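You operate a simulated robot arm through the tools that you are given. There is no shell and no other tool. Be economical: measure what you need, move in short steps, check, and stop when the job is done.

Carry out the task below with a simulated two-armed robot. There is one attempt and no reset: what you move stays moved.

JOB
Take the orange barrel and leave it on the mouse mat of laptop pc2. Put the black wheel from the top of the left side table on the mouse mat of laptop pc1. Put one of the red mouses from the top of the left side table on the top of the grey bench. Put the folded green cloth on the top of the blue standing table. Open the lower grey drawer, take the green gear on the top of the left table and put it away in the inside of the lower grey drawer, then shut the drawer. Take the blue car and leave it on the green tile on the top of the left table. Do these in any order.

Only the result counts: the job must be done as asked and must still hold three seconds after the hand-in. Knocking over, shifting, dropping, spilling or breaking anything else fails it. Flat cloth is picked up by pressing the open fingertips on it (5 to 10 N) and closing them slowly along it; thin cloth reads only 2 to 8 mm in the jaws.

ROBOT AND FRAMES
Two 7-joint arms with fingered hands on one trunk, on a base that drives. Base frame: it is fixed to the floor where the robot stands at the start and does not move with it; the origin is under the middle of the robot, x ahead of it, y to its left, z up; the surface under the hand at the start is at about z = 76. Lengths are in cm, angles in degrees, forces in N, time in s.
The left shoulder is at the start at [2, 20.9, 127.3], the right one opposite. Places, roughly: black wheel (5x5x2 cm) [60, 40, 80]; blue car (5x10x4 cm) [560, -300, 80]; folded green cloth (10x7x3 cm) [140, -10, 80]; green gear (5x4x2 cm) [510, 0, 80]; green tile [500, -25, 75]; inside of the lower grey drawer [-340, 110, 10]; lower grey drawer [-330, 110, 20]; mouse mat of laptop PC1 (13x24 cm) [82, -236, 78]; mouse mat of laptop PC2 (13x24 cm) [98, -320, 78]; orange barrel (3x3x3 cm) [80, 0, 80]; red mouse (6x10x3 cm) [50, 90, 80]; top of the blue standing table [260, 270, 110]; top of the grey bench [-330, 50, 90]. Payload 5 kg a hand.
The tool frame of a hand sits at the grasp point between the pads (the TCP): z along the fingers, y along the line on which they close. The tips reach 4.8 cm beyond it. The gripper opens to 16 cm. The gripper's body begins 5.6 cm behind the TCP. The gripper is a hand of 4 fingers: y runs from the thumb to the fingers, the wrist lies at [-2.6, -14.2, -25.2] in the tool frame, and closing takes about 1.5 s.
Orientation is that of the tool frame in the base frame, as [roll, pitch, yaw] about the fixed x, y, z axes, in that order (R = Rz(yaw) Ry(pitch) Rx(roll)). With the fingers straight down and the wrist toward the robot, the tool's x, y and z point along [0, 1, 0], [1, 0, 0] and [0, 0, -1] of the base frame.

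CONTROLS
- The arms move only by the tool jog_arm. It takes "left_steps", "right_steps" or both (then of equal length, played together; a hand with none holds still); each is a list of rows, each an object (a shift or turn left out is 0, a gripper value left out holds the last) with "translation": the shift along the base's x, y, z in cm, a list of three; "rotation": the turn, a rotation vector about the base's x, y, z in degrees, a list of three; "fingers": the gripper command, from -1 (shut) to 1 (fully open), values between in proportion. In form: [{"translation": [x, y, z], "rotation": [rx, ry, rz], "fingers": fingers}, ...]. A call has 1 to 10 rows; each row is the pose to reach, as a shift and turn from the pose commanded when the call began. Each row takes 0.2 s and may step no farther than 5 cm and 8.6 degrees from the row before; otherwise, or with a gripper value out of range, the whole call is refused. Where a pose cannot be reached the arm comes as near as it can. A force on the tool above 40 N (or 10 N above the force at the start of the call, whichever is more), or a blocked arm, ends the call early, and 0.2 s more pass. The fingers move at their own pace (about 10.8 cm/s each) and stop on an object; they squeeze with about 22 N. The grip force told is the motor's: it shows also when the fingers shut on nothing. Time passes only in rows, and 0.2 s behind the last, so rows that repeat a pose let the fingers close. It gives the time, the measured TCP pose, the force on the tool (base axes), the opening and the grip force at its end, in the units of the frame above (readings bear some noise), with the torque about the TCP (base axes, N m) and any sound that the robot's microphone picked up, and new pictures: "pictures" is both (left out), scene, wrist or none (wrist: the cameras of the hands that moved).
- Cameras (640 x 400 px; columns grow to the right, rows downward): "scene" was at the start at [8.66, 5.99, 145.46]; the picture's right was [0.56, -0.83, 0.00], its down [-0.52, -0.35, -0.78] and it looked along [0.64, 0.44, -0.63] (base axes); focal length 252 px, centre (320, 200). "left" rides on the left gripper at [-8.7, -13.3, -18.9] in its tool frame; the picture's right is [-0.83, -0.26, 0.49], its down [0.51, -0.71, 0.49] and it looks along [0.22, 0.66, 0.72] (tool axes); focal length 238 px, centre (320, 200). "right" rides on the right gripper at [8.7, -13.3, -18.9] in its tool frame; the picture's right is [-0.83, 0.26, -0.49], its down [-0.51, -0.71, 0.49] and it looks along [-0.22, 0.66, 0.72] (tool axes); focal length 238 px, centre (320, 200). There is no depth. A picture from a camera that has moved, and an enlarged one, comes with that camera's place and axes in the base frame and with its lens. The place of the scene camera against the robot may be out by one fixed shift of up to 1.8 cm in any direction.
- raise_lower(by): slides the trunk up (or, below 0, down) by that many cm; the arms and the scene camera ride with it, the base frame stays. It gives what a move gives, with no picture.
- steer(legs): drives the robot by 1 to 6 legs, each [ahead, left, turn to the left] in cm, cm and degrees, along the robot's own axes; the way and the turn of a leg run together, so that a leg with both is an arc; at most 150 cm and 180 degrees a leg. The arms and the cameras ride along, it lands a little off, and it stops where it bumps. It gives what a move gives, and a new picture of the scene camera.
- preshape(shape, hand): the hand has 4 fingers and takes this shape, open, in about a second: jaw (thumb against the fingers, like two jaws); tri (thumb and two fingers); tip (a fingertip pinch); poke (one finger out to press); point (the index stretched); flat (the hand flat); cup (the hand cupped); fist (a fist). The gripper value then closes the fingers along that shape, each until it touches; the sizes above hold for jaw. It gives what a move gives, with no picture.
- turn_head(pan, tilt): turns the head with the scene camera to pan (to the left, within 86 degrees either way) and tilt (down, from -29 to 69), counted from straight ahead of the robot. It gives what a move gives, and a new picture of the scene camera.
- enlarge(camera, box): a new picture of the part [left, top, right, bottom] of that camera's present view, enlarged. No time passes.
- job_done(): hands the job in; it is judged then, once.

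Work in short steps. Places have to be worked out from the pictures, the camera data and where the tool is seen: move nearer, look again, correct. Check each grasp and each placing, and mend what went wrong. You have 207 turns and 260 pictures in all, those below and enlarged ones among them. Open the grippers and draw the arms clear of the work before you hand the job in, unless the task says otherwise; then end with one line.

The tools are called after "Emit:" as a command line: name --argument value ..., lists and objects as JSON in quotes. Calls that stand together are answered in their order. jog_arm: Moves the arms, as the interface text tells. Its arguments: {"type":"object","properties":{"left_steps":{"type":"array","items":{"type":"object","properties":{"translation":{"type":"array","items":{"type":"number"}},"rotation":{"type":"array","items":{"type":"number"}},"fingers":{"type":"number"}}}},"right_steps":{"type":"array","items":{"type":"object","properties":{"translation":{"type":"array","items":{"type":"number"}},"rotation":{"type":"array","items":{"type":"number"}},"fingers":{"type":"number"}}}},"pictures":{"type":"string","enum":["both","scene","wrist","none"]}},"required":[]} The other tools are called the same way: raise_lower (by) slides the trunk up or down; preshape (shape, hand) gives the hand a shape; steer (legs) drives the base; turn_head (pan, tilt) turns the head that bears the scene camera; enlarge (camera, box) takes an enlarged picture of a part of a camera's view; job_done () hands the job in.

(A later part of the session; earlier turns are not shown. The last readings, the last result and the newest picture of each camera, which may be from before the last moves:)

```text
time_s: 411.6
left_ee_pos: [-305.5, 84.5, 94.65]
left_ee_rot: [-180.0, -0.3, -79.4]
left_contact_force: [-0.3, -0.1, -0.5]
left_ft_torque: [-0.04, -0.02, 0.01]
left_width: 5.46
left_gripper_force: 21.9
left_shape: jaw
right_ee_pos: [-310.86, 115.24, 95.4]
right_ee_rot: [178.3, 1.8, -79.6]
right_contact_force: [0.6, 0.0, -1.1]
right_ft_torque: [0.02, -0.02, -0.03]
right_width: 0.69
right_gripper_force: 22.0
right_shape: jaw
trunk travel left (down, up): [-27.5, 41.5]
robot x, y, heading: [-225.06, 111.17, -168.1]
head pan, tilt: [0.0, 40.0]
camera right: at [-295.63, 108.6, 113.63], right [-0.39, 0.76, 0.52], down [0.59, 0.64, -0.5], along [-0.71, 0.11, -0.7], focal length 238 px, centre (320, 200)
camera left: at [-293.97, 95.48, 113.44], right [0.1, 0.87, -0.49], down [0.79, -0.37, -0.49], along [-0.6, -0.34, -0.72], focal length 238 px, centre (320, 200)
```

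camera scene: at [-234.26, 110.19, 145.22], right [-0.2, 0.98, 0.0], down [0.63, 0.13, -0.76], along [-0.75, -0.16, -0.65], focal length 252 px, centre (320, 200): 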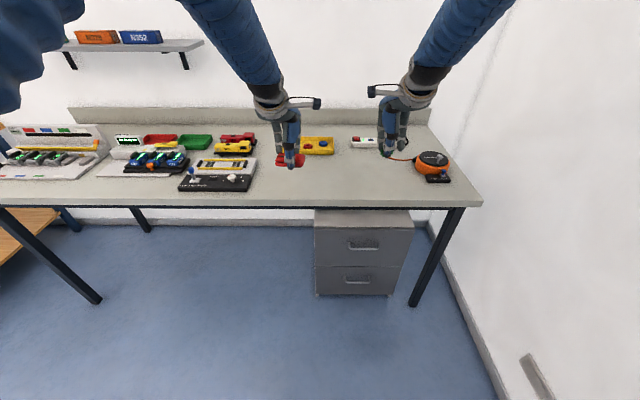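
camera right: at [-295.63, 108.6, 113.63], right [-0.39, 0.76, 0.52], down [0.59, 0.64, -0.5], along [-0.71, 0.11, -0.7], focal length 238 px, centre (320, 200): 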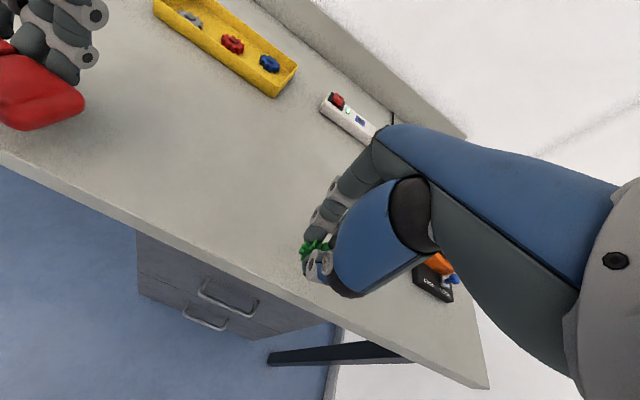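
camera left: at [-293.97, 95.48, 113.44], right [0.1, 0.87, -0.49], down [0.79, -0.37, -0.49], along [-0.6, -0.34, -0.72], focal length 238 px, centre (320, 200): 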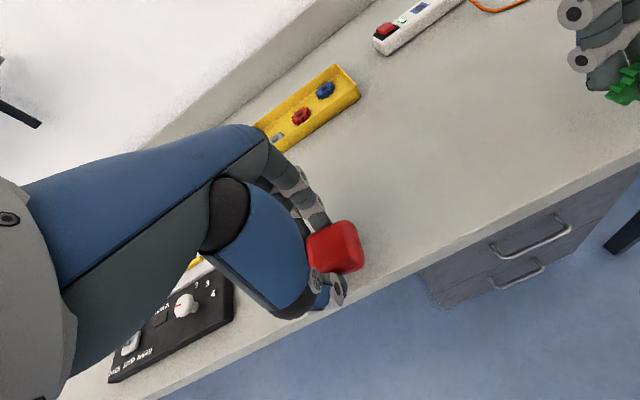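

The bench is lower than 90. I shift the mouse 5 cm deeper and keep lowering both in small steps.

Emit:
jog_arm --left_steps '[{"translation": [-2.5, -0.5, 0]}, {"translation": [-4.9, -1.1, 0]}, {"translation": [-4.9, -1.1, -0.6]}, {"translation": [-4.9, -1.1, -1.2]}, {"translation": [-4.9, -1.1, -1.8]}]' --right_steps '[{"translation": [-1, 0, 0]}, {"translation": [-2, 0, 0]}, {"translation": [-2, 0, -0.6]}, {"translation": [-2, 0, -1.2]}, {"translation": [-2, 0, -1.8]}]' --pictures "none"

```text
time_s: 412.8
left_ee_pos: [-310.42, 83.31, 92.92]
left_ee_rot: [179.8, -0.3, -79.4]
left_contact_force: [-1.3, 0.1, -0.8]
left_ft_torque: [0.04, -0.03, -0.01]
left_width: 5.46
left_gripper_force: 21.5
left_shape: jaw
right_ee_pos: [-312.89, 115.27, 93.58]
right_ee_rot: [178.3, 1.8, -79.6]
right_contact_force: [0.1, 0.1, 0.5]
right_ft_torque: [-0.03, 0.02, -0.02]
right_width: 0.67
right_gripper_force: 21.9
right_shape: jaw
trunk travel left (down, up): [-27.5, 41.5]
robot x, y, heading: [-224.81, 111.29, -168.3]
head pan, tilt: [0.0, 40.0]
```

Emit:
jog_arm --left_steps '[{"translation": [0, 0, -0.5]}, {"translation": [0, 0, -1]}, {"translation": [0, 0, -1.5]}, {"translation": [0, 0, -2]}]' --right_steps '[{"translation": [0, 0, -0.5]}, {"translation": [0, 0, -1]}, {"translation": [0, 0, -1.5]}, {"translation": [0, 0, -2]}]' --pictures "none"

```text
time_s: 413.8
left_ee_pos: [-310.42, 83.42, 91.26]
left_ee_rot: [179.5, -0.2, -79.4]
left_contact_force: [3.1, 1.0, 21.1]
left_ft_torque: [-0.12, -0.14, 0.02]
left_width: 5.58
left_gripper_force: 21.7
left_shape: jaw
right_ee_pos: [-312.87, 115.19, 92.04]
right_ee_rot: [178.0, 1.8, -79.7]
right_contact_force: [1.1, -0.8, 10.4]
right_ft_torque: [0.04, 0.01, 0.01]
right_width: 0.7
right_gripper_force: 21.7
right_shape: jaw
trunk travel left (down, up): [-27.5, 41.5]
robot x, y, heading: [-224.63, 110.78, -168.3]
head pan, tilt: [0.0, 40.0]
```

Both are in contact. I open both hands gently and lift.

Emit:
jog_arm --left_steps '[{"translation": [0, 0, 0.4]}, {"translation": [0, 0, 0.4], "fingers": -0.2}, {"translation": [0, 0, 0.4], "fingers": 0.0}, {"translation": [0, 0, 0.4], "fingers": 0.2}, {"translation": [0, 0, 0.4], "fingers": 0.3}, {"translation": [0, 0, 0.4], "fingers": 0.3}, {"translation": [0, 0, 4]}, {"translation": [0, 0, 8.5]}, {"translation": [0, 0, 13]}]' --right_steps '[{"translation": [0, 0, 0.2]}, {"translation": [0, 0, 0.2], "fingers": -0.85}, {"translation": [0, 0, 0.2], "fingers": -0.7}, {"translation": [0, 0, 0.2], "fingers": -0.5}, {"translation": [0, 0, 0.2], "fingers": -0.2}, {"translation": [0, 0, 0.2], "fingers": 0}, {"translation": [0, 0, 4]}, {"translation": [0, 0, 8.5]}, {"translation": [0, 0, 13]}]' --pictures "both"

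```text
time_s: 415.8
left_ee_pos: [-310.01, 83.36, 104.19]
left_ee_rot: [179.9, -0.2, -79.3]
left_contact_force: [1.9, 0.5, -1.9]
left_ft_torque: [0.01, 0.26, 0.03]
left_width: 10.35
left_gripper_force: 0.0
left_shape: jaw
right_ee_pos: [-312.45, 115.21, 104.77]
right_ee_rot: [178.2, 1.8, -79.6]
right_contact_force: [1.9, 0.2, -0.1]
right_ft_torque: [-0.02, 0.29, -0.05]
right_width: 7.96
right_gripper_force: 0.1
right_shape: jaw
trunk travel left (down, up): [-27.5, 41.5]
robot x, y, heading: [-225.12, 111.29, -168.5]
head pan, tilt: [0.0, 40.0]
camera scene: at [-233.54, 110.25, 145.31], right [-0.2, 0.98, 0.0], down [0.63, 0.13, -0.77], along [-0.75, -0.16, -0.64], focal length 252 px, centre (320, 200)
camera right: at [-297.25, 108.55, 123.02], right [-0.39, 0.76, 0.52], down [0.59, 0.64, -0.5], along [-0.71, 0.11, -0.7], focal length 238 px, centre (320, 200)
camera left: at [-298.5, 94.43, 122.86], right [0.1, 0.87, -0.49], down [0.79, -0.37, -0.49], along [-0.61, -0.34, -0.72], focal length 238 px, centre (320, 200)
```

scene: 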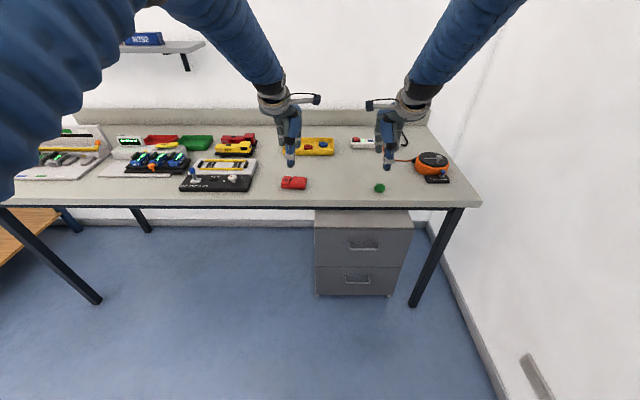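
right: 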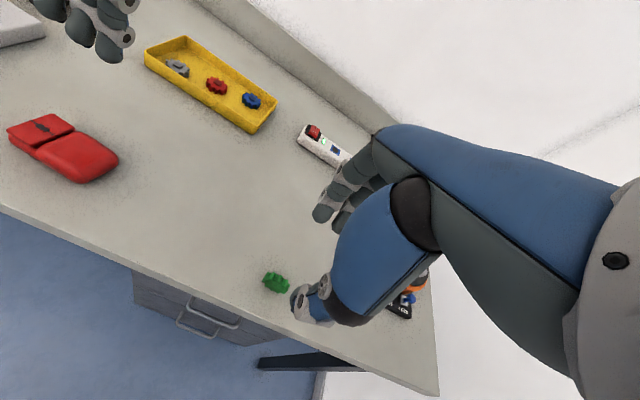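
left: 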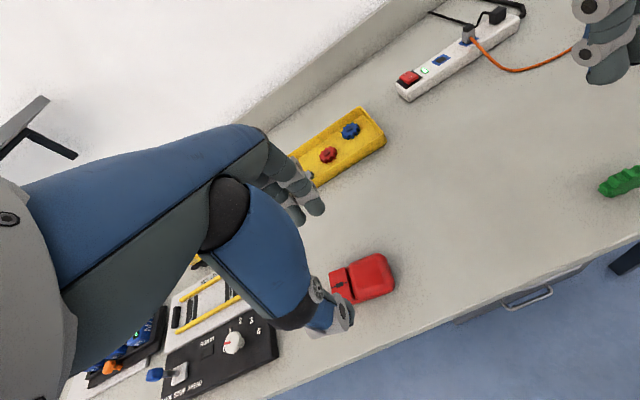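

The mouse lies on the bench and the gear stands waiting. I draw both hands back from the bench, with the left kept high, before lowering the trunk.

Emit:
jog_arm --left_steps '[{"translation": [0, 0, 4.5]}, {"translation": [3, 0.6, 8]}, {"translation": [6, 1.2, 11]}, {"translation": [9.5, 2, 14]}, {"translation": [13, 2.8, 17]}, {"translation": [16.5, 3.6, 20]}, {"translation": [20, 4.3, 23]}, {"translation": [23.5, 5, 25]}, {"translation": [27.5, 6, 26]}]' --right_steps '[{"translation": [0, 0, 3]}, {"translation": [4.5, 1, 3]}, {"translation": [9, 2, 3]}, {"translation": [13.5, 3, 3]}, {"translation": [18, 4, 3]}, {"translation": [22.5, 5, 3]}, {"translation": [27, 6, 3]}, {"translation": [31.5, 7, 3]}, {"translation": [36, 8, 3]}]' --pictures "none"

Emit:
raise_lower --by -27

```text
time_s: 417.8
left_ee_pos: [-282.41, 89.24, 130.14]
left_ee_rot: [-179.9, 0.7, -79.0]
left_contact_force: [-0.1, -4.9, 3.5]
left_ft_torque: [0.26, 0.05, -0.11]
left_width: 10.41
left_gripper_force: 0.0
left_shape: jaw
right_ee_pos: [-277.78, 122.33, 107.95]
right_ee_rot: [178.3, 2.0, -79.4]
right_contact_force: [2.0, -2.8, 0.3]
right_ft_torque: [0.29, 0.13, -0.07]
right_width: 8.0
right_gripper_force: 0.1
right_shape: jaw
right hand out of reach, approached as far as the arm can: row 9
trunk travel left (down, up): [-27.5, 41.5]
robot x, y, heading: [-224.78, 111.2, -168.4]
head pan, tilt: [0.0, 40.0]
```

```text
time_s: 420.5
left_ee_pos: [-282.77, 89.38, 103.02]
left_ee_rot: [180.0, -0.3, -79.4]
left_contact_force: [-0.5, 0.5, 0.1]
left_ft_torque: [0.04, 0.01, 0.03]
left_width: 10.4
left_gripper_force: 0.1
left_shape: jaw
right_ee_pos: [-278.09, 122.78, 80.9]
right_ee_rot: [178.3, 1.9, -79.6]
right_contact_force: [0.6, 0.5, -1.3]
right_ft_torque: [0.0, 0.0, 0.01]
right_width: 8.0
right_gripper_force: 0.0
right_shape: jaw
trunk travel left (down, up): [-0.5, 68.5]
robot x, y, heading: [-225.05, 111.2, -168.0]
head pan, tilt: [0.0, 40.0]
```

Next I lower the right hand in front of the bench to about z 36 and tilt the fingers forward 40°.

Emit:
jog_arm --right_steps '[{"translation": [0, 0, -4.8]}, {"translation": [0, 0, -9.6]}, {"translation": [0, 0, -14.4]}, {"translation": [0, 0, -19.2]}, {"translation": [0, 0, -24], "rotation": [-1.66, 7.8, 0]}, {"translation": [0, 0, -28.8], "rotation": [-3.3, 15.6, 0]}, {"translation": [0, 0, -33.6], "rotation": [-5, 23.5, 0]}, {"translation": [0, 0, -38], "rotation": [-6.6, 31.3, 0]}, {"translation": [0, 0, -42], "rotation": [-8.3, 39.1, 0], "fingers": -0.25}, {"translation": [0, 0, -45], "rotation": [-8.3, 39.1, 0]}]' --pictures "wrist"

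```text
time_s: 422.7
left_ee_pos: [-282.85, 89.3, 102.99]
left_ee_rot: [179.9, -0.2, -79.5]
left_contact_force: [0.2, -0.5, 0.4]
left_ft_torque: [0.06, -0.05, 0.0]
left_width: 10.4
left_gripper_force: 0.1
left_shape: jaw
right_ee_pos: [-278.13, 122.74, 35.83]
right_ee_rot: [138.4, 0.3, -80.2]
right_contact_force: [-0.4, 0.0, -0.3]
right_ft_torque: [0.05, 0.02, 0.02]
right_width: 6.03
right_gripper_force: 0.0
right_shape: jaw
right hand out of reach, approached as far as the arm can: row 1
trunk travel left (down, up): [-0.5, 68.5]
robot x, y, heading: [-224.99, 110.61, -168.4]
head pan, tilt: [0.0, 40.0]
camera right: at [-254.53, 117.82, 41.18], right [-0.01, 0.84, 0.54], down [0.12, 0.54, -0.83], along [-0.99, 0.05, -0.1], focal length 238 px, centre (320, 200)
```

right: 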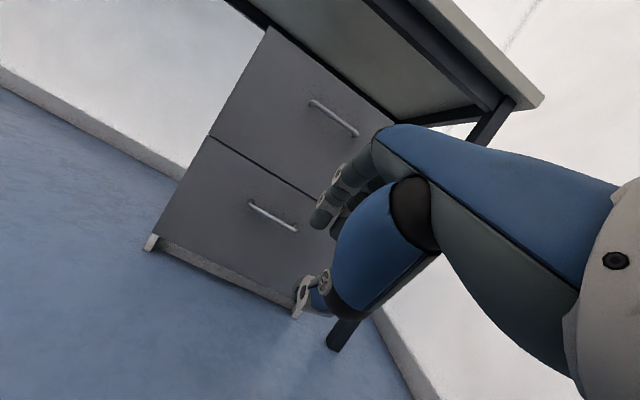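

The wrist camera shows the lower handle bar clearly: centre near [-318,112.8,24], 14 cm long. I drive 24 cm closer with the hand held low beneath bench level.

Emit:
steer --legs '[[24, 0, 0]]'

Emit:
enlarge --camera "right" --box '[100, 50, 420, 350]'

```text
time_s: 424.5
left_ee_pos: [-306.26, 84.42, 102.9]
left_ee_rot: [-180.0, -0.3, -79.3]
left_contact_force: [-0.8, -0.8, -0.6]
left_ft_torque: [0.0, -0.03, -0.02]
left_width: 10.41
left_gripper_force: 0.1
left_shape: jaw
right_ee_pos: [-301.42, 117.75, 35.94]
right_ee_rot: [138.5, 0.4, -80.3]
right_contact_force: [-0.3, 0.3, -1.4]
right_ft_torque: [0.02, -0.01, -0.03]
right_width: 6.02
right_gripper_force: 0.1
right_shape: jaw
trunk travel left (down, up): [-0.5, 68.5]
robot x, y, heading: [-248.55, 105.91, -168.3]
head pan, tilt: [0.0, 40.0]
camera scene: at [-257.25, 105.31, 118.26], right [-0.21, 0.98, 0.0], down [0.63, 0.13, -0.77], along [-0.75, -0.16, -0.64], focal length 252 px, centre (320, 200)
```

scene: 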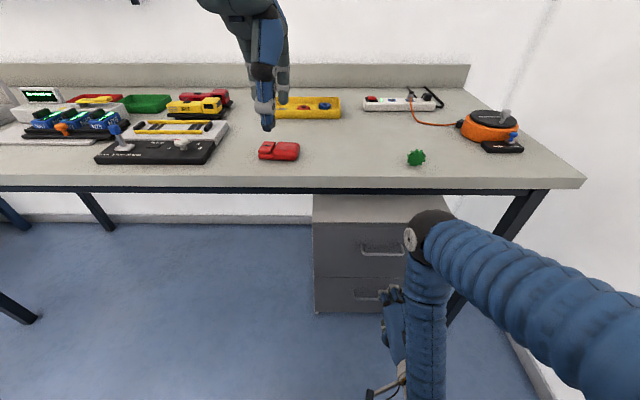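

```text
1.33 times, centred on (260, 200) of right
camera zoom: at [-277.92, 112.88, 41.21], right [-0.01, 0.84, 0.54], down [0.12, 0.54, -0.83], along [-0.99, 0.05, -0.1], focal length 318 px, centre (400, 200)
```

zoom: 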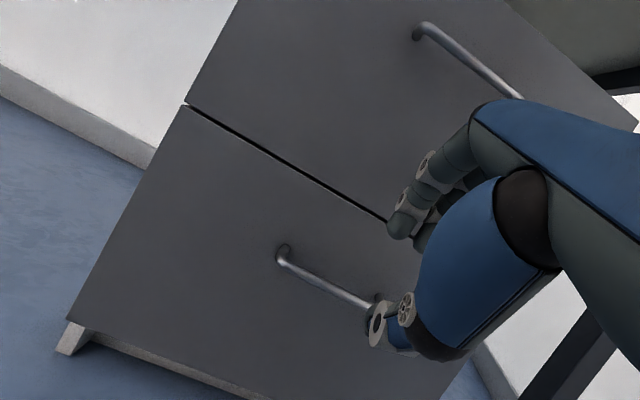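

Triangulating both views puts the bar at about [-312.9,112.6,25]. I move to a pre-grasp point 6 cm back along the finger direction.

Emit:
jog_arm --right_steps '[{"translation": [-1.5, -2, -1]}, {"translation": [-3.3, -4, -2.2]}, {"translation": [-5.3, -4.5, -3.6]}]' --pictures "wrist"

```text
time_s: 425.3
left_ee_pos: [-306.2, 84.48, 103.02]
left_ee_rot: [-179.9, -0.3, -79.3]
left_contact_force: [0.4, 0.4, 0.2]
left_ft_torque: [0.04, -0.01, 0.05]
left_width: 10.4
left_gripper_force: 0.0
left_shape: jaw
right_ee_pos: [-306.65, 113.28, 32.29]
right_ee_rot: [138.4, 0.5, -80.4]
right_contact_force: [0.4, -0.2, 0.5]
right_ft_torque: [-0.01, 0.01, -0.01]
right_width: 6.03
right_gripper_force: 0.1
right_shape: jaw
trunk travel left (down, up): [-0.5, 68.5]
robot x, y, heading: [-248.43, 105.91, -168.2]
head pan, tilt: [0.0, 40.0]
camera right: at [-283.15, 108.45, 37.6], right [-0.01, 0.84, 0.54], down [0.12, 0.54, -0.83], along [-0.99, 0.05, -0.11], focal length 238 px, centre (320, 200)
```

right: 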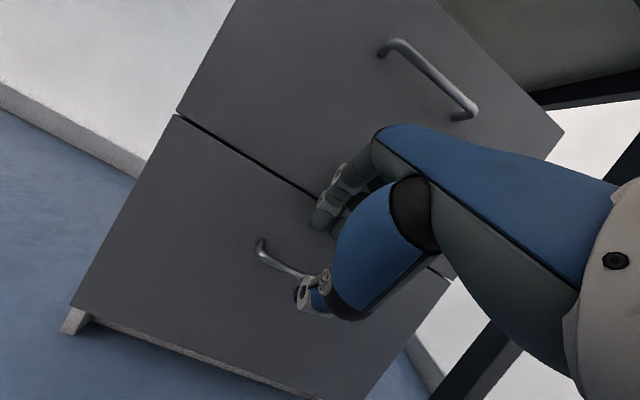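

The bar's height and distance are confirmed, with the centre at [-312.6,113.9,25.4]. I advance along the finger direction so the bar goes between fingers and thumb.

Emit:
jog_arm --right_steps '[{"translation": [-1.3, 0, -1.5]}, {"translation": [-2.6, 0.1, -3]}, {"translation": [-3.9, 0.2, -4.4]}]' --pictures "wrist"

```text
time_s: 425.9
left_ee_pos: [-306.13, 84.54, 102.83]
left_ee_rot: [180.0, -0.3, -79.4]
left_contact_force: [1.3, 0.0, 0.2]
left_ft_torque: [0.02, -0.03, 0.01]
left_width: 10.42
left_gripper_force: 0.0
left_shape: jaw
right_ee_pos: [-308.51, 113.48, 28.58]
right_ee_rot: [139.3, 0.4, -80.2]
right_contact_force: [21.0, 3.8, 2.5]
right_ft_torque: [-0.02, 0.64, -0.36]
right_width: 5.76
right_gripper_force: 0.0
right_shape: jaw
trunk travel left (down, up): [-0.5, 68.5]
robot x, y, heading: [-248.3, 106.18, -168.3]
head pan, tilt: [0.0, 40.0]
stopped in row 3 (right hand): the force on the tool passed its limit at 50 N (the readings are from after the stop); the commanded pose is now the measured one
camera right: at [-284.97, 108.65, 34.33], right [-0.02, 0.84, 0.54], down [0.13, 0.54, -0.83], along [-0.99, 0.05, -0.12], focal length 238 px, centre (320, 200)
```

right: 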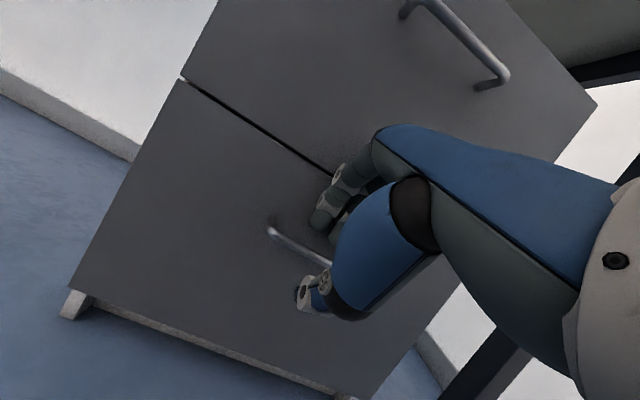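

The fingertips touch the drawer face with the bar lying between fingers and thumb. I back off slightly, drop 1.5 cm, and close on the bar.

Emit:
jog_arm --right_steps '[{"translation": [0.6, 0.1, -0.7]}, {"translation": [0.6, 0.1, -1.5]}, {"translation": [0.6, 0.1, -1.5], "fingers": -0.6}, {"translation": [0.6, 0.1, -1.5], "fingers": -1}, {"translation": [0.6, 0.1, -1.5], "fingers": -1}, {"translation": [0.6, 0.1, -1.5], "fingers": -1}, {"translation": [0.6, 0.1, -1.5], "fingers": -1}]' --pictures "wrist"

```text
time_s: 427.6
left_ee_pos: [-306.09, 84.42, 102.92]
left_ee_rot: [180.0, -0.3, -79.5]
left_contact_force: [-0.9, 1.1, 0.2]
left_ft_torque: [0.0, 0.01, 0.0]
left_width: 10.4
left_gripper_force: 0.1
left_shape: jaw
right_ee_pos: [-308.26, 113.55, 27.32]
right_ee_rot: [139.0, 0.3, -80.1]
right_contact_force: [-5.6, -1.3, 1.3]
right_ft_torque: [0.09, 0.17, 0.12]
right_width: 0.72
right_gripper_force: 22.3
right_shape: jaw
trunk travel left (down, up): [-0.5, 68.5]
robot x, y, heading: [-248.43, 106.29, -168.2]
head pan, tilt: [0.0, 40.0]
camera right: at [-284.76, 108.71, 32.88], right [-0.02, 0.84, 0.54], down [0.12, 0.54, -0.83], along [-0.99, 0.05, -0.11], focal length 238 px, centre (320, 200)
```

right: 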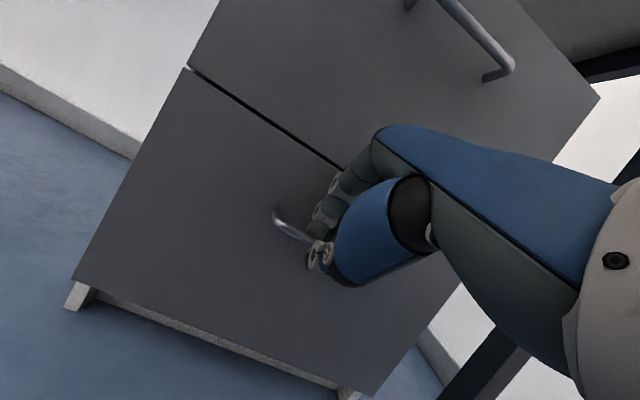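

The bar appears clamped. I pull back 5 cm with the arm to test.

Emit:
jog_arm --right_steps '[{"translation": [1, 0.22, 0]}, {"translation": [2, 0.43, 0]}, {"translation": [3, 0.65, 0]}, {"translation": [4, 0.87, 0]}, {"translation": [5, 1.1, 0]}]' --pictures "wrist"

```text
time_s: 428.8
left_ee_pos: [-306.14, 84.48, 102.91]
left_ee_rot: [-180.0, -0.3, -79.4]
left_contact_force: [-0.1, 0.4, 0.3]
left_ft_torque: [0.03, 0.03, 0.01]
left_width: 10.42
left_gripper_force: 0.1
left_shape: jaw
right_ee_pos: [-303.16, 114.5, 27.3]
right_ee_rot: [139.0, 0.4, -80.2]
right_contact_force: [1.3, -1.0, 5.7]
right_ft_torque: [0.11, 0.21, 0.16]
right_width: 0.75
right_gripper_force: 21.9
right_shape: jaw
trunk travel left (down, up): [-0.5, 68.5]
robot x, y, heading: [-248.34, 105.8, -168.3]
head pan, tilt: [0.0, 40.0]
camera right: at [-279.64, 109.76, 32.89], right [-0.02, 0.84, 0.54], down [0.12, 0.54, -0.83], along [-0.99, 0.05, -0.11], focal length 238 px, centre (320, 200)
```

right: 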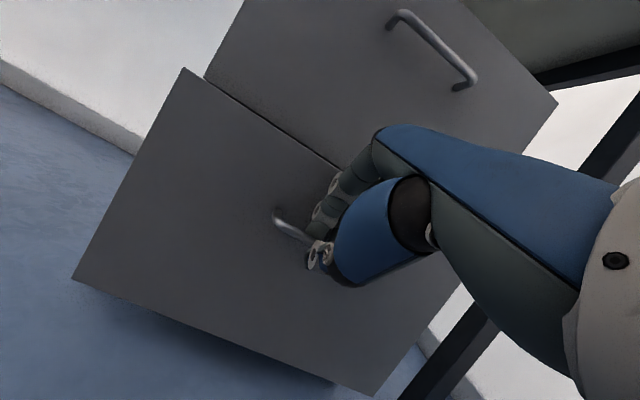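

The drawer is opening. I pull it further by driving back 24 cm while holding the handle.

Emit:
steer --legs '[[-24, 0, 0]]'

```text
time_s: 430.5
left_ee_pos: [-282.48, 89.44, 102.95]
left_ee_rot: [179.8, -0.4, -79.4]
left_contact_force: [0.1, 0.9, -0.1]
left_ft_torque: [-0.01, 0.01, 0.01]
left_width: 10.43
left_gripper_force: 0.1
left_shape: jaw
right_ee_pos: [-279.6, 119.36, 27.39]
right_ee_rot: [139.0, 0.3, -80.2]
right_contact_force: [3.1, -17.0, 1.6]
right_ft_torque: [-0.17, 0.05, 0.63]
right_width: 0.71
right_gripper_force: 22.1
right_shape: jaw
trunk travel left (down, up): [-0.5, 68.5]
robot x, y, heading: [-224.62, 111.18, -168.2]
head pan, tilt: [0.0, 40.0]
camera scene: at [-233.52, 110.25, 118.28], right [-0.21, 0.98, 0.0], down [0.63, 0.13, -0.77], along [-0.75, -0.16, -0.64], focal length 252 px, centre (320, 200)
```

scene: 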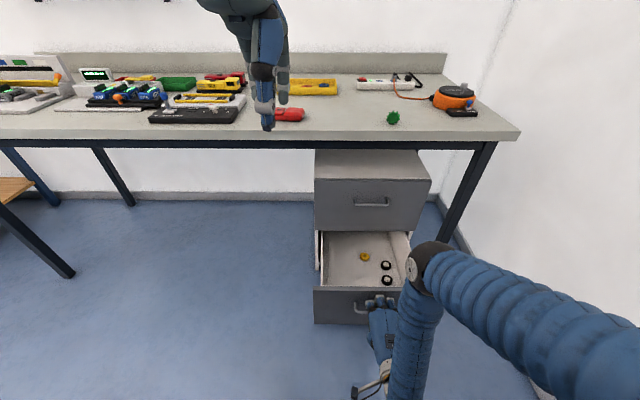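

The drawer is about 29 cm open, with wheels and a yellow item inside. I release the handle and withdraw the hand back and up.

Emit:
jog_arm --right_steps '[{"fingers": -0.5}, {"fingers": -0.25}, {"fingers": -0.25}, {"fingers": -0.2}, {"translation": [1.3, 0.3, 1.5]}, {"translation": [2.6, 0.6, 3]}, {"translation": [4, 0.9, 4.5]}, {"translation": [5.5, 1.2, 6.2]}, {"translation": [6.5, 1.4, 10]}, {"translation": [7, 1.5, 14]}]' --pictures "wrist"

```text
time_s: 432.7
left_ee_pos: [-282.56, 89.38, 102.83]
left_ee_rot: [180.0, -0.3, -79.5]
left_contact_force: [0.0, 0.2, -0.7]
left_ft_torque: [0.04, 0.03, -0.02]
left_width: 10.38
left_gripper_force: 0.0
left_shape: jaw
right_ee_pos: [-272.98, 120.97, 41.23]
right_ee_rot: [138.6, 0.6, -80.4]
right_contact_force: [-35.1, 3.9, -16.0]
right_ft_torque: [0.73, 2.54, -0.96]
right_width: 6.37
right_gripper_force: 0.0
right_shape: jaw
trunk travel left (down, up): [-0.5, 68.5]
robot x, y, heading: [-224.88, 110.88, -168.0]
head pan, tilt: [0.0, 40.0]
camera right: at [-249.54, 116.09, 46.82], right [-0.01, 0.84, 0.55], down [0.12, 0.54, -0.83], along [-0.99, 0.05, -0.11], focal length 238 px, centre (320, 200)
```

right: 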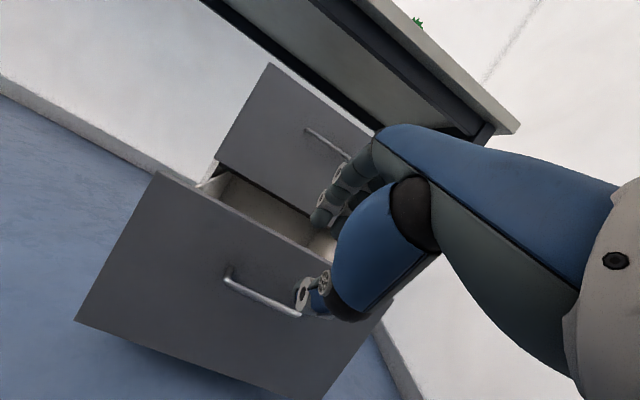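

The hand is pressing against something behind it, most likely my own body, since the bar is well below the fingers. I move it forward and up while untilting.

Emit:
jog_arm --right_steps '[{"translation": [-2, -0.4, 0]}, {"translation": [-4, -0.9, 2]}, {"translation": [-4, -0.9, 6], "rotation": [1.66, -7.8, 0]}, {"translation": [-4, -0.9, 10], "rotation": [3.3, -15.6, 0]}, {"translation": [-4, -0.9, 14.5], "rotation": [5, -23.5, 0]}, {"translation": [-4, -0.9, 19], "rotation": [6.6, -31.3, 0]}, {"translation": [-4, -0.9, 23.5], "rotation": [8.3, -39.1, 0]}, {"translation": [-4, -0.9, 28], "rotation": [8.3, -39.1, 0]}, {"translation": [-4, -0.9, 32.5], "rotation": [8.3, -39.1, 0]}, {"translation": [-4, -0.9, 37], "rotation": [8.3, -39.1, 0]}]' --pictures "scene"

```text
time_s: 434.9
left_ee_pos: [-282.39, 89.52, 103.04]
left_ee_rot: [179.7, -0.3, -79.4]
left_contact_force: [-0.2, 0.1, 0.5]
left_ft_torque: [-0.02, 0.09, 0.01]
left_width: 10.41
left_gripper_force: 0.1
left_shape: jaw
right_ee_pos: [-276.6, 119.99, 78.58]
right_ee_rot: [179.1, 1.6, -79.5]
right_contact_force: [1.3, 0.4, -0.5]
right_ft_torque: [-0.01, 0.12, 0.01]
right_width: 6.39
right_gripper_force: 0.1
right_shape: jaw
trunk travel left (down, up): [-0.5, 68.5]
robot x, y, heading: [-224.57, 110.96, -167.9]
head pan, tilt: [0.0, 40.0]
camera scene: at [-233.43, 110.25, 118.28], right [-0.21, 0.98, 0.0], down [0.63, 0.13, -0.77], along [-0.75, -0.16, -0.64], focal length 252 px, centre (320, 200)
```

scene: 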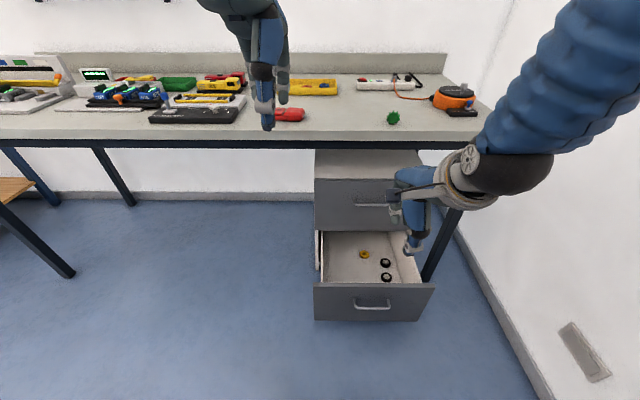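

The drawer is open and the hand is free. I raise the trunk and move the right hand back above the gear on the bench.

Emit:
raise_lower --by 27

Emit:
jog_arm --right_steps '[{"translation": [-4, -0.5, 0], "fingers": 0}, {"translation": [-8, -1, 0]}, {"translation": [-12, -1.5, 0]}, {"translation": [-16, -2, 0]}, {"translation": [-20, -2.6, 0]}, {"translation": [-24, -3.2, 0]}, {"translation": [-28, -3.8, 0]}, {"translation": [-32, -4.3, 0]}, {"translation": [-36.2, -4.8, -2]}, {"translation": [-36.2, -4.8, -5]}]' --pictures "wrist"

```text
time_s: 437.7
left_ee_pos: [-282.57, 89.46, 129.93]
left_ee_rot: [-180.0, -0.3, -79.4]
left_contact_force: [0.5, 0.0, -1.3]
left_ft_torque: [0.0, -0.04, -0.01]
left_width: 10.38
left_gripper_force: 0.0
left_shape: jaw
right_ee_pos: [-276.73, 120.12, 105.47]
right_ee_rot: [179.0, 1.6, -79.4]
right_contact_force: [-0.1, 0.3, -1.2]
right_ft_torque: [0.01, 0.03, 0.01]
right_width: 6.38
right_gripper_force: 0.1
right_shape: jaw
trunk travel left (down, up): [-27.5, 41.5]
robot x, y, heading: [-224.71, 110.99, -168.2]
head pan, tilt: [0.0, 40.0]
```

```text
time_s: 439.9
left_ee_pos: [-282.49, 89.45, 129.88]
left_ee_rot: [179.9, -0.3, -79.4]
left_contact_force: [0.1, 0.1, -0.5]
left_ft_torque: [-0.02, 0.02, 0.0]
left_width: 10.39
left_gripper_force: 0.1
left_shape: jaw
right_ee_pos: [-313.13, 115.17, 100.61]
right_ee_rot: [178.9, 1.5, -79.4]
right_contact_force: [-0.1, -0.9, 1.6]
right_ft_torque: [0.04, -0.06, 0.02]
right_width: 7.96
right_gripper_force: 0.0
right_shape: jaw
trunk travel left (down, up): [-27.5, 41.5]
robot x, y, heading: [-224.69, 111.5, -168.2]
head pan, tilt: [0.0, 40.0]
camera right: at [-298.12, 108.61, 119.04], right [-0.4, 0.76, 0.51], down [0.59, 0.64, -0.49], along [-0.7, 0.11, -0.7], focal length 238 px, centre (320, 200)
```

right: 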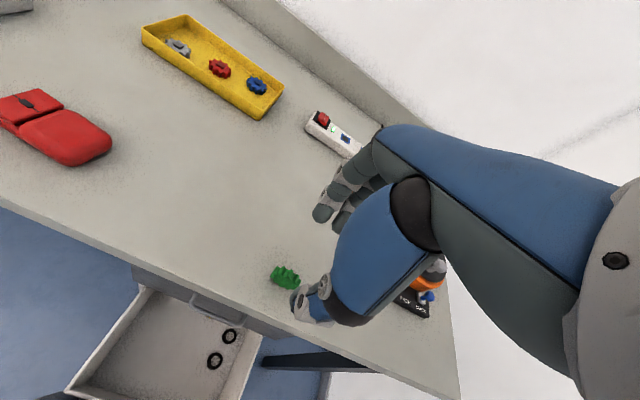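

The gear still stands at [-313,115.4]. I lower, close and lift.

Emit:
jog_arm --right_steps '[{"translation": [0, 0.1, -4]}, {"translation": [0, 0.1, -7]}, {"translation": [0, 0.1, -8.5]}, {"translation": [0, 0.1, -8.5], "fingers": -0.4}, {"translation": [0, 0.1, -8.5], "fingers": -1}, {"translation": [0, 0.1, -8.5], "fingers": -1}, {"translation": [0, 0.1, -8.5], "fingers": -1}, {"translation": [0, 0.1, -8.5], "fingers": -1}, {"translation": [0, 0.1, -5]}, {"translation": [0, 0.1, 0]}]' --pictures "wrist"

```text
time_s: 442.1
left_ee_pos: [-282.49, 89.4, 130.0]
left_ee_rot: [179.9, -0.4, -79.4]
left_contact_force: [1.2, 0.1, -0.5]
left_ft_torque: [-0.02, 0.11, 0.01]
left_width: 10.42
left_gripper_force: 0.1
left_shape: jaw
right_ee_pos: [-312.78, 115.24, 100.28]
right_ee_rot: [179.2, 1.6, -79.5]
right_contact_force: [2.4, 0.2, -2.9]
right_ft_torque: [-0.07, 0.26, -0.06]
right_width: 0.7
right_gripper_force: 22.2
right_shape: jaw
trunk travel left (down, up): [-27.5, 41.5]
robot x, y, heading: [-224.96, 111.3, -168.0]
head pan, tilt: [0.0, 40.0]
camera right: at [-297.87, 108.67, 118.9], right [-0.4, 0.76, 0.51], down [0.6, 0.64, -0.49], along [-0.7, 0.11, -0.71], focal length 238 px, centre (320, 200)
```

right: 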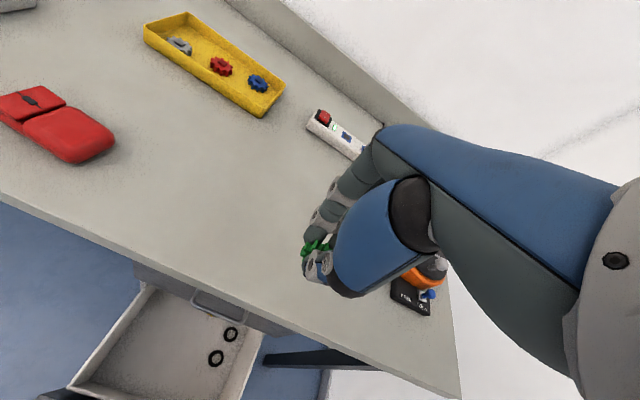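

The gear is gripped again. I retract it in front of the bench, then lower the trunk.

Emit:
jog_arm --right_steps '[{"translation": [0, 0, 3]}, {"translation": [4.5, 0.7, 5]}, {"translation": [9, 1.3, 5]}, {"translation": [13.5, 2, 5]}, {"translation": [18, 2.7, 5]}, {"translation": [22.5, 3.3, 5]}, {"translation": [27, 4, 5]}, {"translation": [31, 4.6, 5]}, {"translation": [34, 5, 5]}]' --pictures "none"

Emit:
raise_lower --by -27

```text
time_s: 444.1
left_ee_pos: [-282.51, 89.37, 129.93]
left_ee_rot: [179.9, -0.2, -79.4]
left_contact_force: [0.8, -0.8, 0.4]
left_ft_torque: [-0.02, 0.07, 0.02]
left_width: 10.4
left_gripper_force: 0.0
left_shape: jaw
right_ee_pos: [-278.78, 120.19, 105.47]
right_ee_rot: [179.1, 1.7, -79.4]
right_contact_force: [-0.3, 0.6, 1.4]
right_ft_torque: [-0.03, 0.02, -0.04]
right_width: 0.66
right_gripper_force: 22.0
right_shape: jaw
trunk travel left (down, up): [-27.5, 41.5]
robot x, y, heading: [-224.71, 111.21, -168.3]
head pan, tilt: [0.0, 40.0]
```

```text
time_s: 446.8
left_ee_pos: [-282.58, 89.3, 102.89]
left_ee_rot: [179.8, -0.3, -79.5]
left_contact_force: [0.8, 0.3, -0.2]
left_ft_torque: [-0.02, -0.01, -0.01]
left_width: 10.42
left_gripper_force: 0.1
left_shape: jaw
right_ee_pos: [-278.89, 120.22, 78.49]
right_ee_rot: [179.1, 1.5, -79.4]
right_contact_force: [-0.4, -0.5, 0.7]
right_ft_torque: [0.01, 0.0, -0.03]
right_width: 0.66
right_gripper_force: 22.2
right_shape: jaw
trunk travel left (down, up): [-0.5, 68.5]
robot x, y, heading: [-224.73, 111.34, -168.3]
head pan, tilt: [0.0, 40.0]
```

Emit:
jog_arm --right_steps '[{"translation": [0, 0, -4.8]}, {"translation": [0, 0, -9.6]}, {"translation": [0, 0, -14.4]}, {"translation": [0, 0, -19.2]}, {"translation": [0, 0, -24]}, {"translation": [0, 0, -28.8]}, {"translation": [0, 0, -33.6]}]' --pictures "none"

Emit:
steer --legs '[[8, 0, 0]]'

```text
time_s: 448.4
left_ee_pos: [-282.59, 89.33, 102.83]
left_ee_rot: [179.9, -0.3, -79.5]
left_contact_force: [-1.0, 0.0, -0.9]
left_ft_torque: [-0.03, 0.02, -0.02]
left_width: 10.41
left_gripper_force: 0.1
left_shape: jaw
right_ee_pos: [-278.92, 120.38, 44.57]
right_ee_rot: [179.1, 1.6, -79.4]
right_contact_force: [-1.0, 1.0, 1.0]
right_ft_torque: [0.02, -0.12, -0.01]
right_width: 0.69
right_gripper_force: 22.1
right_shape: jaw
trunk travel left (down, up): [-0.5, 68.5]
robot x, y, heading: [-225.32, 111.14, -168.4]
head pan, tilt: [0.0, 40.0]
```

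```text
time_s: 449.5
left_ee_pos: [-290.69, 87.76, 102.77]
left_ee_rot: [-179.9, -0.3, -79.3]
left_contact_force: [-0.3, 0.5, -1.7]
left_ft_torque: [0.02, -0.15, -0.03]
left_width: 10.41
left_gripper_force: 0.1
left_shape: jaw
right_ee_pos: [-286.67, 118.61, 44.5]
right_ee_rot: [179.1, 1.7, -79.4]
right_contact_force: [-0.9, -0.2, -0.8]
right_ft_torque: [0.0, -0.06, 0.0]
right_width: 0.68
right_gripper_force: 22.0
right_shape: jaw
trunk travel left (down, up): [-0.5, 68.5]
robot x, y, heading: [-232.63, 109.5, -168.2]
head pan, tilt: [0.0, 40.0]
camera scene: at [-241.58, 108.57, 118.25], right [-0.21, 0.98, 0.0], down [0.63, 0.13, -0.77], along [-0.75, -0.16, -0.64], focal length 252 px, centre (320, 200)
```

scene: 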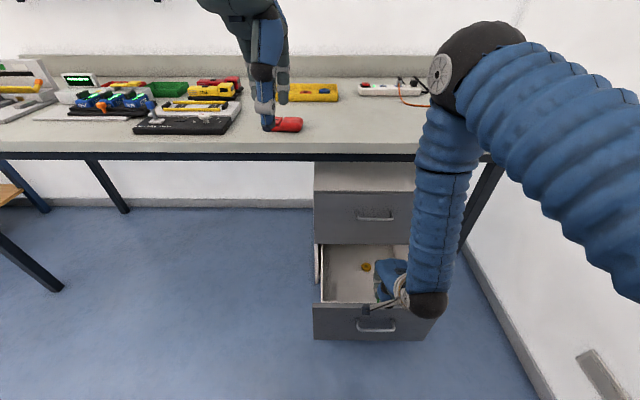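

I move the gear forward over the drawer interior, staying above its front panel.

Emit:
jog_arm --right_steps '[{"translation": [-3.6, -1.3, 0]}, {"translation": [-7.2, -2.6, 0]}, {"translation": [-10.8, -3.9, 0]}, {"translation": [-14.2, -5, 0]}, {"translation": [-15.5, -5.3, -3]}]' --pictures "wrist"

```text
time_s: 450.7
left_ee_pos: [-290.4, 87.77, 102.87]
left_ee_rot: [-180.0, -0.3, -79.4]
left_contact_force: [-0.4, -0.4, -1.1]
left_ft_torque: [0.02, 0.0, -0.01]
left_width: 10.38
left_gripper_force: 0.0
left_shape: jaw
right_ee_pos: [-302.33, 113.48, 41.6]
right_ee_rot: [179.1, 1.6, -79.4]
right_contact_force: [-0.6, -0.4, 0.6]
right_ft_torque: [-0.05, -0.07, -0.03]
right_width: 0.67
right_gripper_force: 22.1
right_shape: jaw
trunk travel left (down, up): [-0.5, 68.5]
robot x, y, heading: [-232.92, 109.7, -168.2]
head pan, tilt: [0.0, 40.0]
camera right: at [-287.31, 106.91, 60.09], right [-0.4, 0.76, 0.51], down [0.59, 0.64, -0.49], along [-0.7, 0.11, -0.71], focal length 238 px, centre (320, 200)
```

right: 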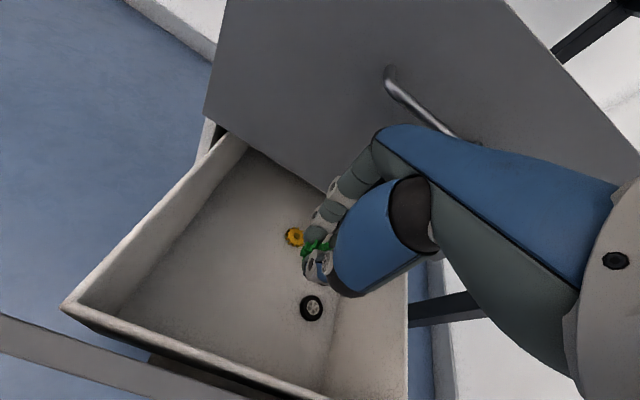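

Clear view of the interior: a yellow gear and wheels near. I ease back 2 cm from the upper handle and descend inside, watching forces.

Emit:
jog_arm --right_steps '[{"translation": [1, -1, -3]}, {"translation": [2, -2, -7]}, {"translation": [2, -2, -11]}, {"translation": [2, -2, -15]}, {"translation": [2, -2, -18]}, {"translation": [2, -2, -20.5]}]' --pictures "wrist"

```text
time_s: 452.1
left_ee_pos: [-290.45, 87.71, 102.88]
left_ee_rot: [-180.0, -0.3, -79.4]
left_contact_force: [0.5, 0.1, 0.0]
left_ft_torque: [0.0, -0.01, 0.02]
left_width: 10.39
left_gripper_force: 0.1
left_shape: jaw
right_ee_pos: [-300.12, 111.29, 21.05]
right_ee_rot: [179.0, 1.7, -79.4]
right_contact_force: [-1.1, -0.8, 0.1]
right_ft_torque: [0.04, -0.06, -0.01]
right_width: 0.66
right_gripper_force: 22.7
right_shape: jaw
trunk travel left (down, up): [-0.5, 68.5]
robot x, y, heading: [-232.83, 109.74, -168.3]
head pan, tilt: [0.0, 40.0]
camera right: at [-285.2, 104.72, 39.55], right [-0.4, 0.76, 0.51], down [0.59, 0.64, -0.49], along [-0.7, 0.11, -0.71], focal length 238 px, centre (320, 200)
```

right: 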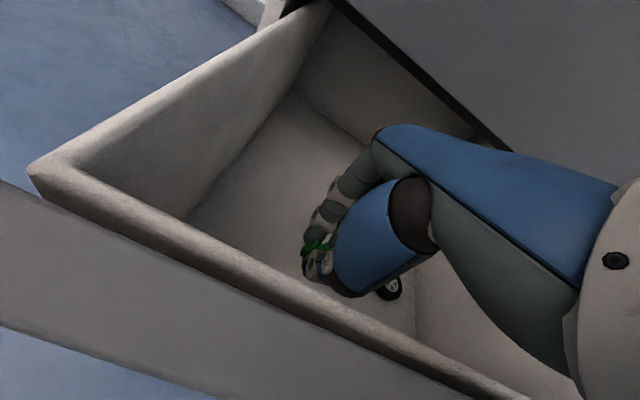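

Emit:
jog_arm --right_steps '[{"translation": [0, -0.5, -1.5]}, {"translation": [0, -0.5, -3]}, {"translation": [0, -0.5, -4.5]}, {"translation": [0, -0.5, -5.5]}]' --pictures "none"

```text
time_s: 452.7
left_ee_pos: [-290.51, 87.64, 102.76]
left_ee_rot: [-180.0, -0.3, -79.4]
left_contact_force: [-0.2, -0.5, -1.2]
left_ft_torque: [0.02, -0.12, -0.02]
left_width: 10.4
left_gripper_force: 0.0
left_shape: jaw
right_ee_pos: [-301.46, 110.57, 19.53]
right_ee_rot: [178.1, 1.6, -79.5]
right_contact_force: [-0.9, -0.9, 26.2]
right_ft_torque: [1.3, -3.33, -0.01]
right_width: 0.65
right_gripper_force: 22.5
right_shape: jaw
trunk travel left (down, up): [-0.5, 68.5]
robot x, y, heading: [-232.76, 109.24, -168.4]
head pan, tilt: [0.0, 40.0]
stopped in row 2 (right hand): the force on the tool passed its limit at 62 N (the readings are from after the stop); the commanded pose is now the measured one
```

The hand's heel rests on the front panel. I lift 1.5 cm, go 5 cm further in, now below the upper handle, and lower again.

Emit:
jog_arm --right_steps '[{"translation": [0, 0, 1.5]}, {"translation": [-2.5, -0.5, 1.5]}, {"translation": [-4.9, -1, 1.5]}, {"translation": [-4.9, -1, 0]}, {"translation": [-4.9, -1, -1.5]}, {"translation": [-4.9, -1, -3]}]' --pictures "none"

```text
time_s: 454.1
left_ee_pos: [-290.44, 87.62, 102.89]
left_ee_rot: [180.0, -0.3, -79.4]
left_contact_force: [0.6, -0.3, 0.0]
left_ft_torque: [0.0, -0.02, 0.03]
left_width: 10.4
left_gripper_force: 0.1
left_shape: jaw
right_ee_pos: [-305.85, 109.64, 16.11]
right_ee_rot: [178.3, 1.6, -79.6]
right_contact_force: [-1.0, 0.2, 0.6]
right_ft_torque: [-0.01, -0.07, -0.01]
right_width: 0.64
right_gripper_force: 21.6
right_shape: jaw
trunk travel left (down, up): [-0.5, 68.5]
robot x, y, heading: [-232.72, 109.55, -168.4]
head pan, tilt: [0.0, 40.0]
```

Emit:
jog_arm --right_steps '[{"translation": [0, 0, -0.8]}, {"translation": [0, 0, -1.6]}, {"translation": [0, 0, -2.4]}, {"translation": [0, 0, -3.2]}]' --pictures "wrist"

```text
time_s: 454.7
left_ee_pos: [-290.4, 87.79, 102.89]
left_ee_rot: [-179.9, -0.2, -79.3]
left_contact_force: [-1.5, 0.0, 1.3]
left_ft_torque: [0.05, -0.09, -0.01]
left_width: 10.39
left_gripper_force: 0.0
left_shape: jaw
right_ee_pos: [-307.14, 109.38, 15.53]
right_ee_rot: [177.2, 1.6, -79.6]
right_contact_force: [-1.6, 0.2, 16.8]
right_ft_torque: [0.03, -0.01, 0.03]
right_width: 0.8
right_gripper_force: 22.2
right_shape: jaw
trunk travel left (down, up): [-0.5, 68.5]
robot x, y, heading: [-232.7, 109.52, -168.1]
head pan, tilt: [0.0, 40.0]
stopped in row 3 (right hand): the force on the tool passed its limit at 43 N (the readings are from after the stop); the commanded pose is now the measured one
camera right: at [-291.65, 102.88, 33.51], right [-0.38, 0.76, 0.52], down [0.58, 0.64, -0.51], along [-0.72, 0.11, -0.68], focal length 238 px, centre (320, 200)
```

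right: 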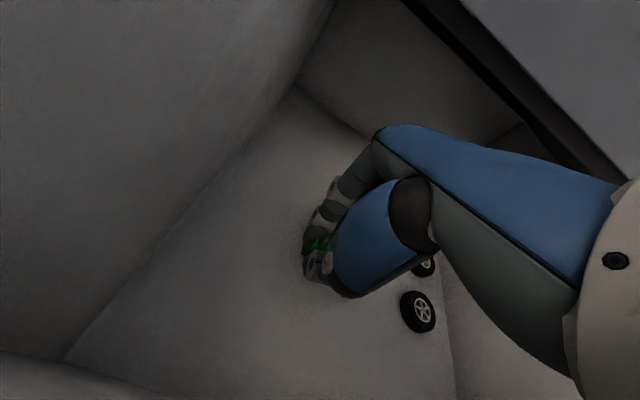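

The gear touches the drawer floor. I release it and withdraw up and back in an arc.

Emit:
jog_arm --right_steps '[{"translation": [0, 0, 0.3]}, {"translation": [0, 0, 0.3], "fingers": -0.7}, {"translation": [0, 0, 0.3], "fingers": -0.4}, {"translation": [0, 0, 0.3], "fingers": -0.4}, {"translation": [0.5, 0, 4]}, {"translation": [1.5, 0.3, 8]}, {"translation": [4.5, 1, 11.5]}, {"translation": [7.5, 1.6, 15]}, {"translation": [9.5, 2, 19]}, {"translation": [10.5, 2.3, 23.5]}]' --pictures "wrist"

```text
time_s: 456.9
left_ee_pos: [-290.37, 87.79, 103.03]
left_ee_rot: [-179.9, -0.3, -79.5]
left_contact_force: [0.4, 0.7, 1.3]
left_ft_torque: [0.0, 0.07, 0.02]
left_width: 10.4
left_gripper_force: 0.1
left_shape: jaw
right_ee_pos: [-296.15, 111.62, 38.78]
right_ee_rot: [177.5, 1.5, -79.5]
right_contact_force: [2.0, -0.5, -1.2]
right_ft_torque: [0.0, 0.18, -0.02]
right_width: 4.78
right_gripper_force: 0.2
right_shape: jaw
trunk travel left (down, up): [-0.5, 68.5]
robot x, y, heading: [-232.51, 109.82, -168.2]
head pan, tilt: [0.0, 40.0]
camera right: at [-280.72, 105.21, 56.93], right [-0.38, 0.76, 0.52], down [0.58, 0.64, -0.51], along [-0.72, 0.11, -0.69], focal length 238 px, centre (320, 200)
```

right: 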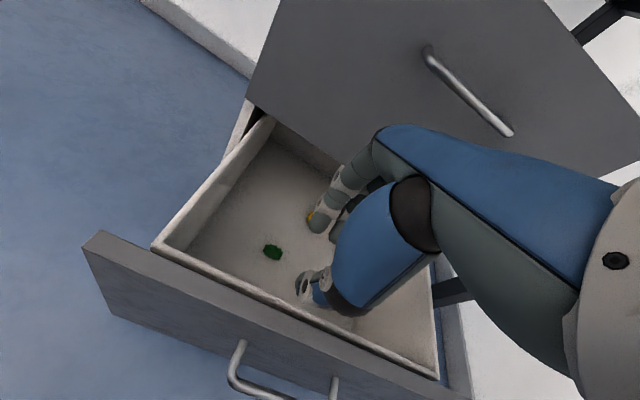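

The gear lies in the drawer. I raise the hand and back off 36 cm so I can come down in front of the drawer and push it shut.

Emit:
jog_arm --right_steps '[{"translation": [0.5, 0, 4], "fingers": -1}, {"translation": [1, 0, 8], "fingers": -1}]' --pictures "none"

Emit:
steer --legs '[[-36, 0, 0]]'

```text
time_s: 457.5
left_ee_pos: [-290.32, 87.67, 102.86]
left_ee_rot: [180.0, -0.4, -79.5]
left_contact_force: [0.0, -0.3, -0.5]
left_ft_torque: [0.0, 0.05, 0.03]
left_width: 10.4
left_gripper_force: 0.0
left_shape: jaw
right_ee_pos: [-295.17, 111.95, 46.66]
right_ee_rot: [177.5, 1.6, -79.6]
right_contact_force: [1.9, -0.1, -1.0]
right_ft_torque: [0.0, 0.17, -0.03]
right_width: 0.0
right_gripper_force: 22.2
right_shape: jaw
trunk travel left (down, up): [-0.5, 68.5]
robot x, y, heading: [-232.59, 109.33, -168.0]
head pan, tilt: [0.0, 40.0]
```

```text
time_s: 459.9
left_ee_pos: [-255.01, 95.17, 102.86]
left_ee_rot: [-179.9, -0.2, -79.6]
left_contact_force: [0.3, 0.0, 0.9]
left_ft_torque: [-0.03, 0.03, 0.01]
left_width: 10.4
left_gripper_force: 0.0
left_shape: jaw
right_ee_pos: [-259.8, 119.49, 46.67]
right_ee_rot: [177.4, 1.6, -79.7]
right_contact_force: [0.8, -0.1, -0.4]
right_ft_torque: [0.03, 0.04, -0.01]
right_width: 0.02
right_gripper_force: 21.6
right_shape: jaw
trunk travel left (down, up): [-0.5, 68.5]
robot x, y, heading: [-197.11, 116.84, -168.2]
head pan, tilt: [0.0, 40.0]
camera scene: at [-205.91, 116.01, 118.28], right [-0.2, 0.98, 0.0], down [0.63, 0.13, -0.77], along [-0.75, -0.15, -0.64], focal length 252 px, centre (320, 200)
```

scene: 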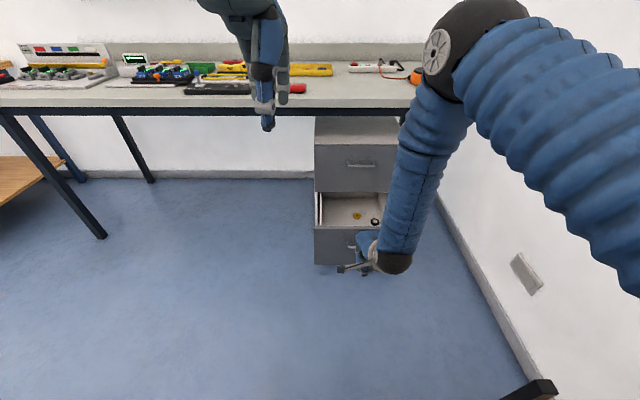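

I lower the closed hand in front of the drawer, centred on its handle.

Emit:
jog_arm --right_steps '[{"translation": [-0.5, 2, -4.5]}, {"translation": [-1, 4, -8.5]}, {"translation": [-1.4, 5.8, -13]}, {"translation": [-1.4, 5.8, -17.8]}, {"translation": [-1.4, 5.8, -22.5]}, {"translation": [-1.4, 5.8, -26.5]}]' --pictures "wrist"

```text
time_s: 461.3
left_ee_pos: [-255.03, 95.31, 102.8]
left_ee_rot: [179.9, -0.3, -79.6]
left_contact_force: [-0.3, 0.3, -0.1]
left_ft_torque: [-0.04, -0.05, -0.01]
left_width: 10.41
left_gripper_force: 0.0
left_shape: jaw
right_ee_pos: [-261.32, 125.2, 20.09]
right_ee_rot: [177.4, 1.6, -79.8]
right_contact_force: [-2.0, 0.0, 0.5]
right_ft_torque: [0.02, -0.22, 0.04]
right_width: 0.0
right_gripper_force: 22.3
right_shape: jaw
trunk travel left (down, up): [-0.5, 68.5]
robot x, y, heading: [-196.78, 116.67, -168.4]
head pan, tilt: [0.0, 40.0]
camera right: at [-245.86, 118.63, 38.28], right [-0.38, 0.77, 0.52], down [0.58, 0.63, -0.51], along [-0.72, 0.11, -0.69], focal length 238 px, centre (320, 200)
```

right: 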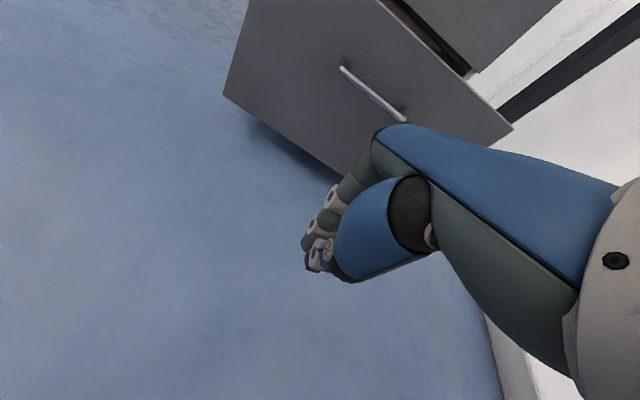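

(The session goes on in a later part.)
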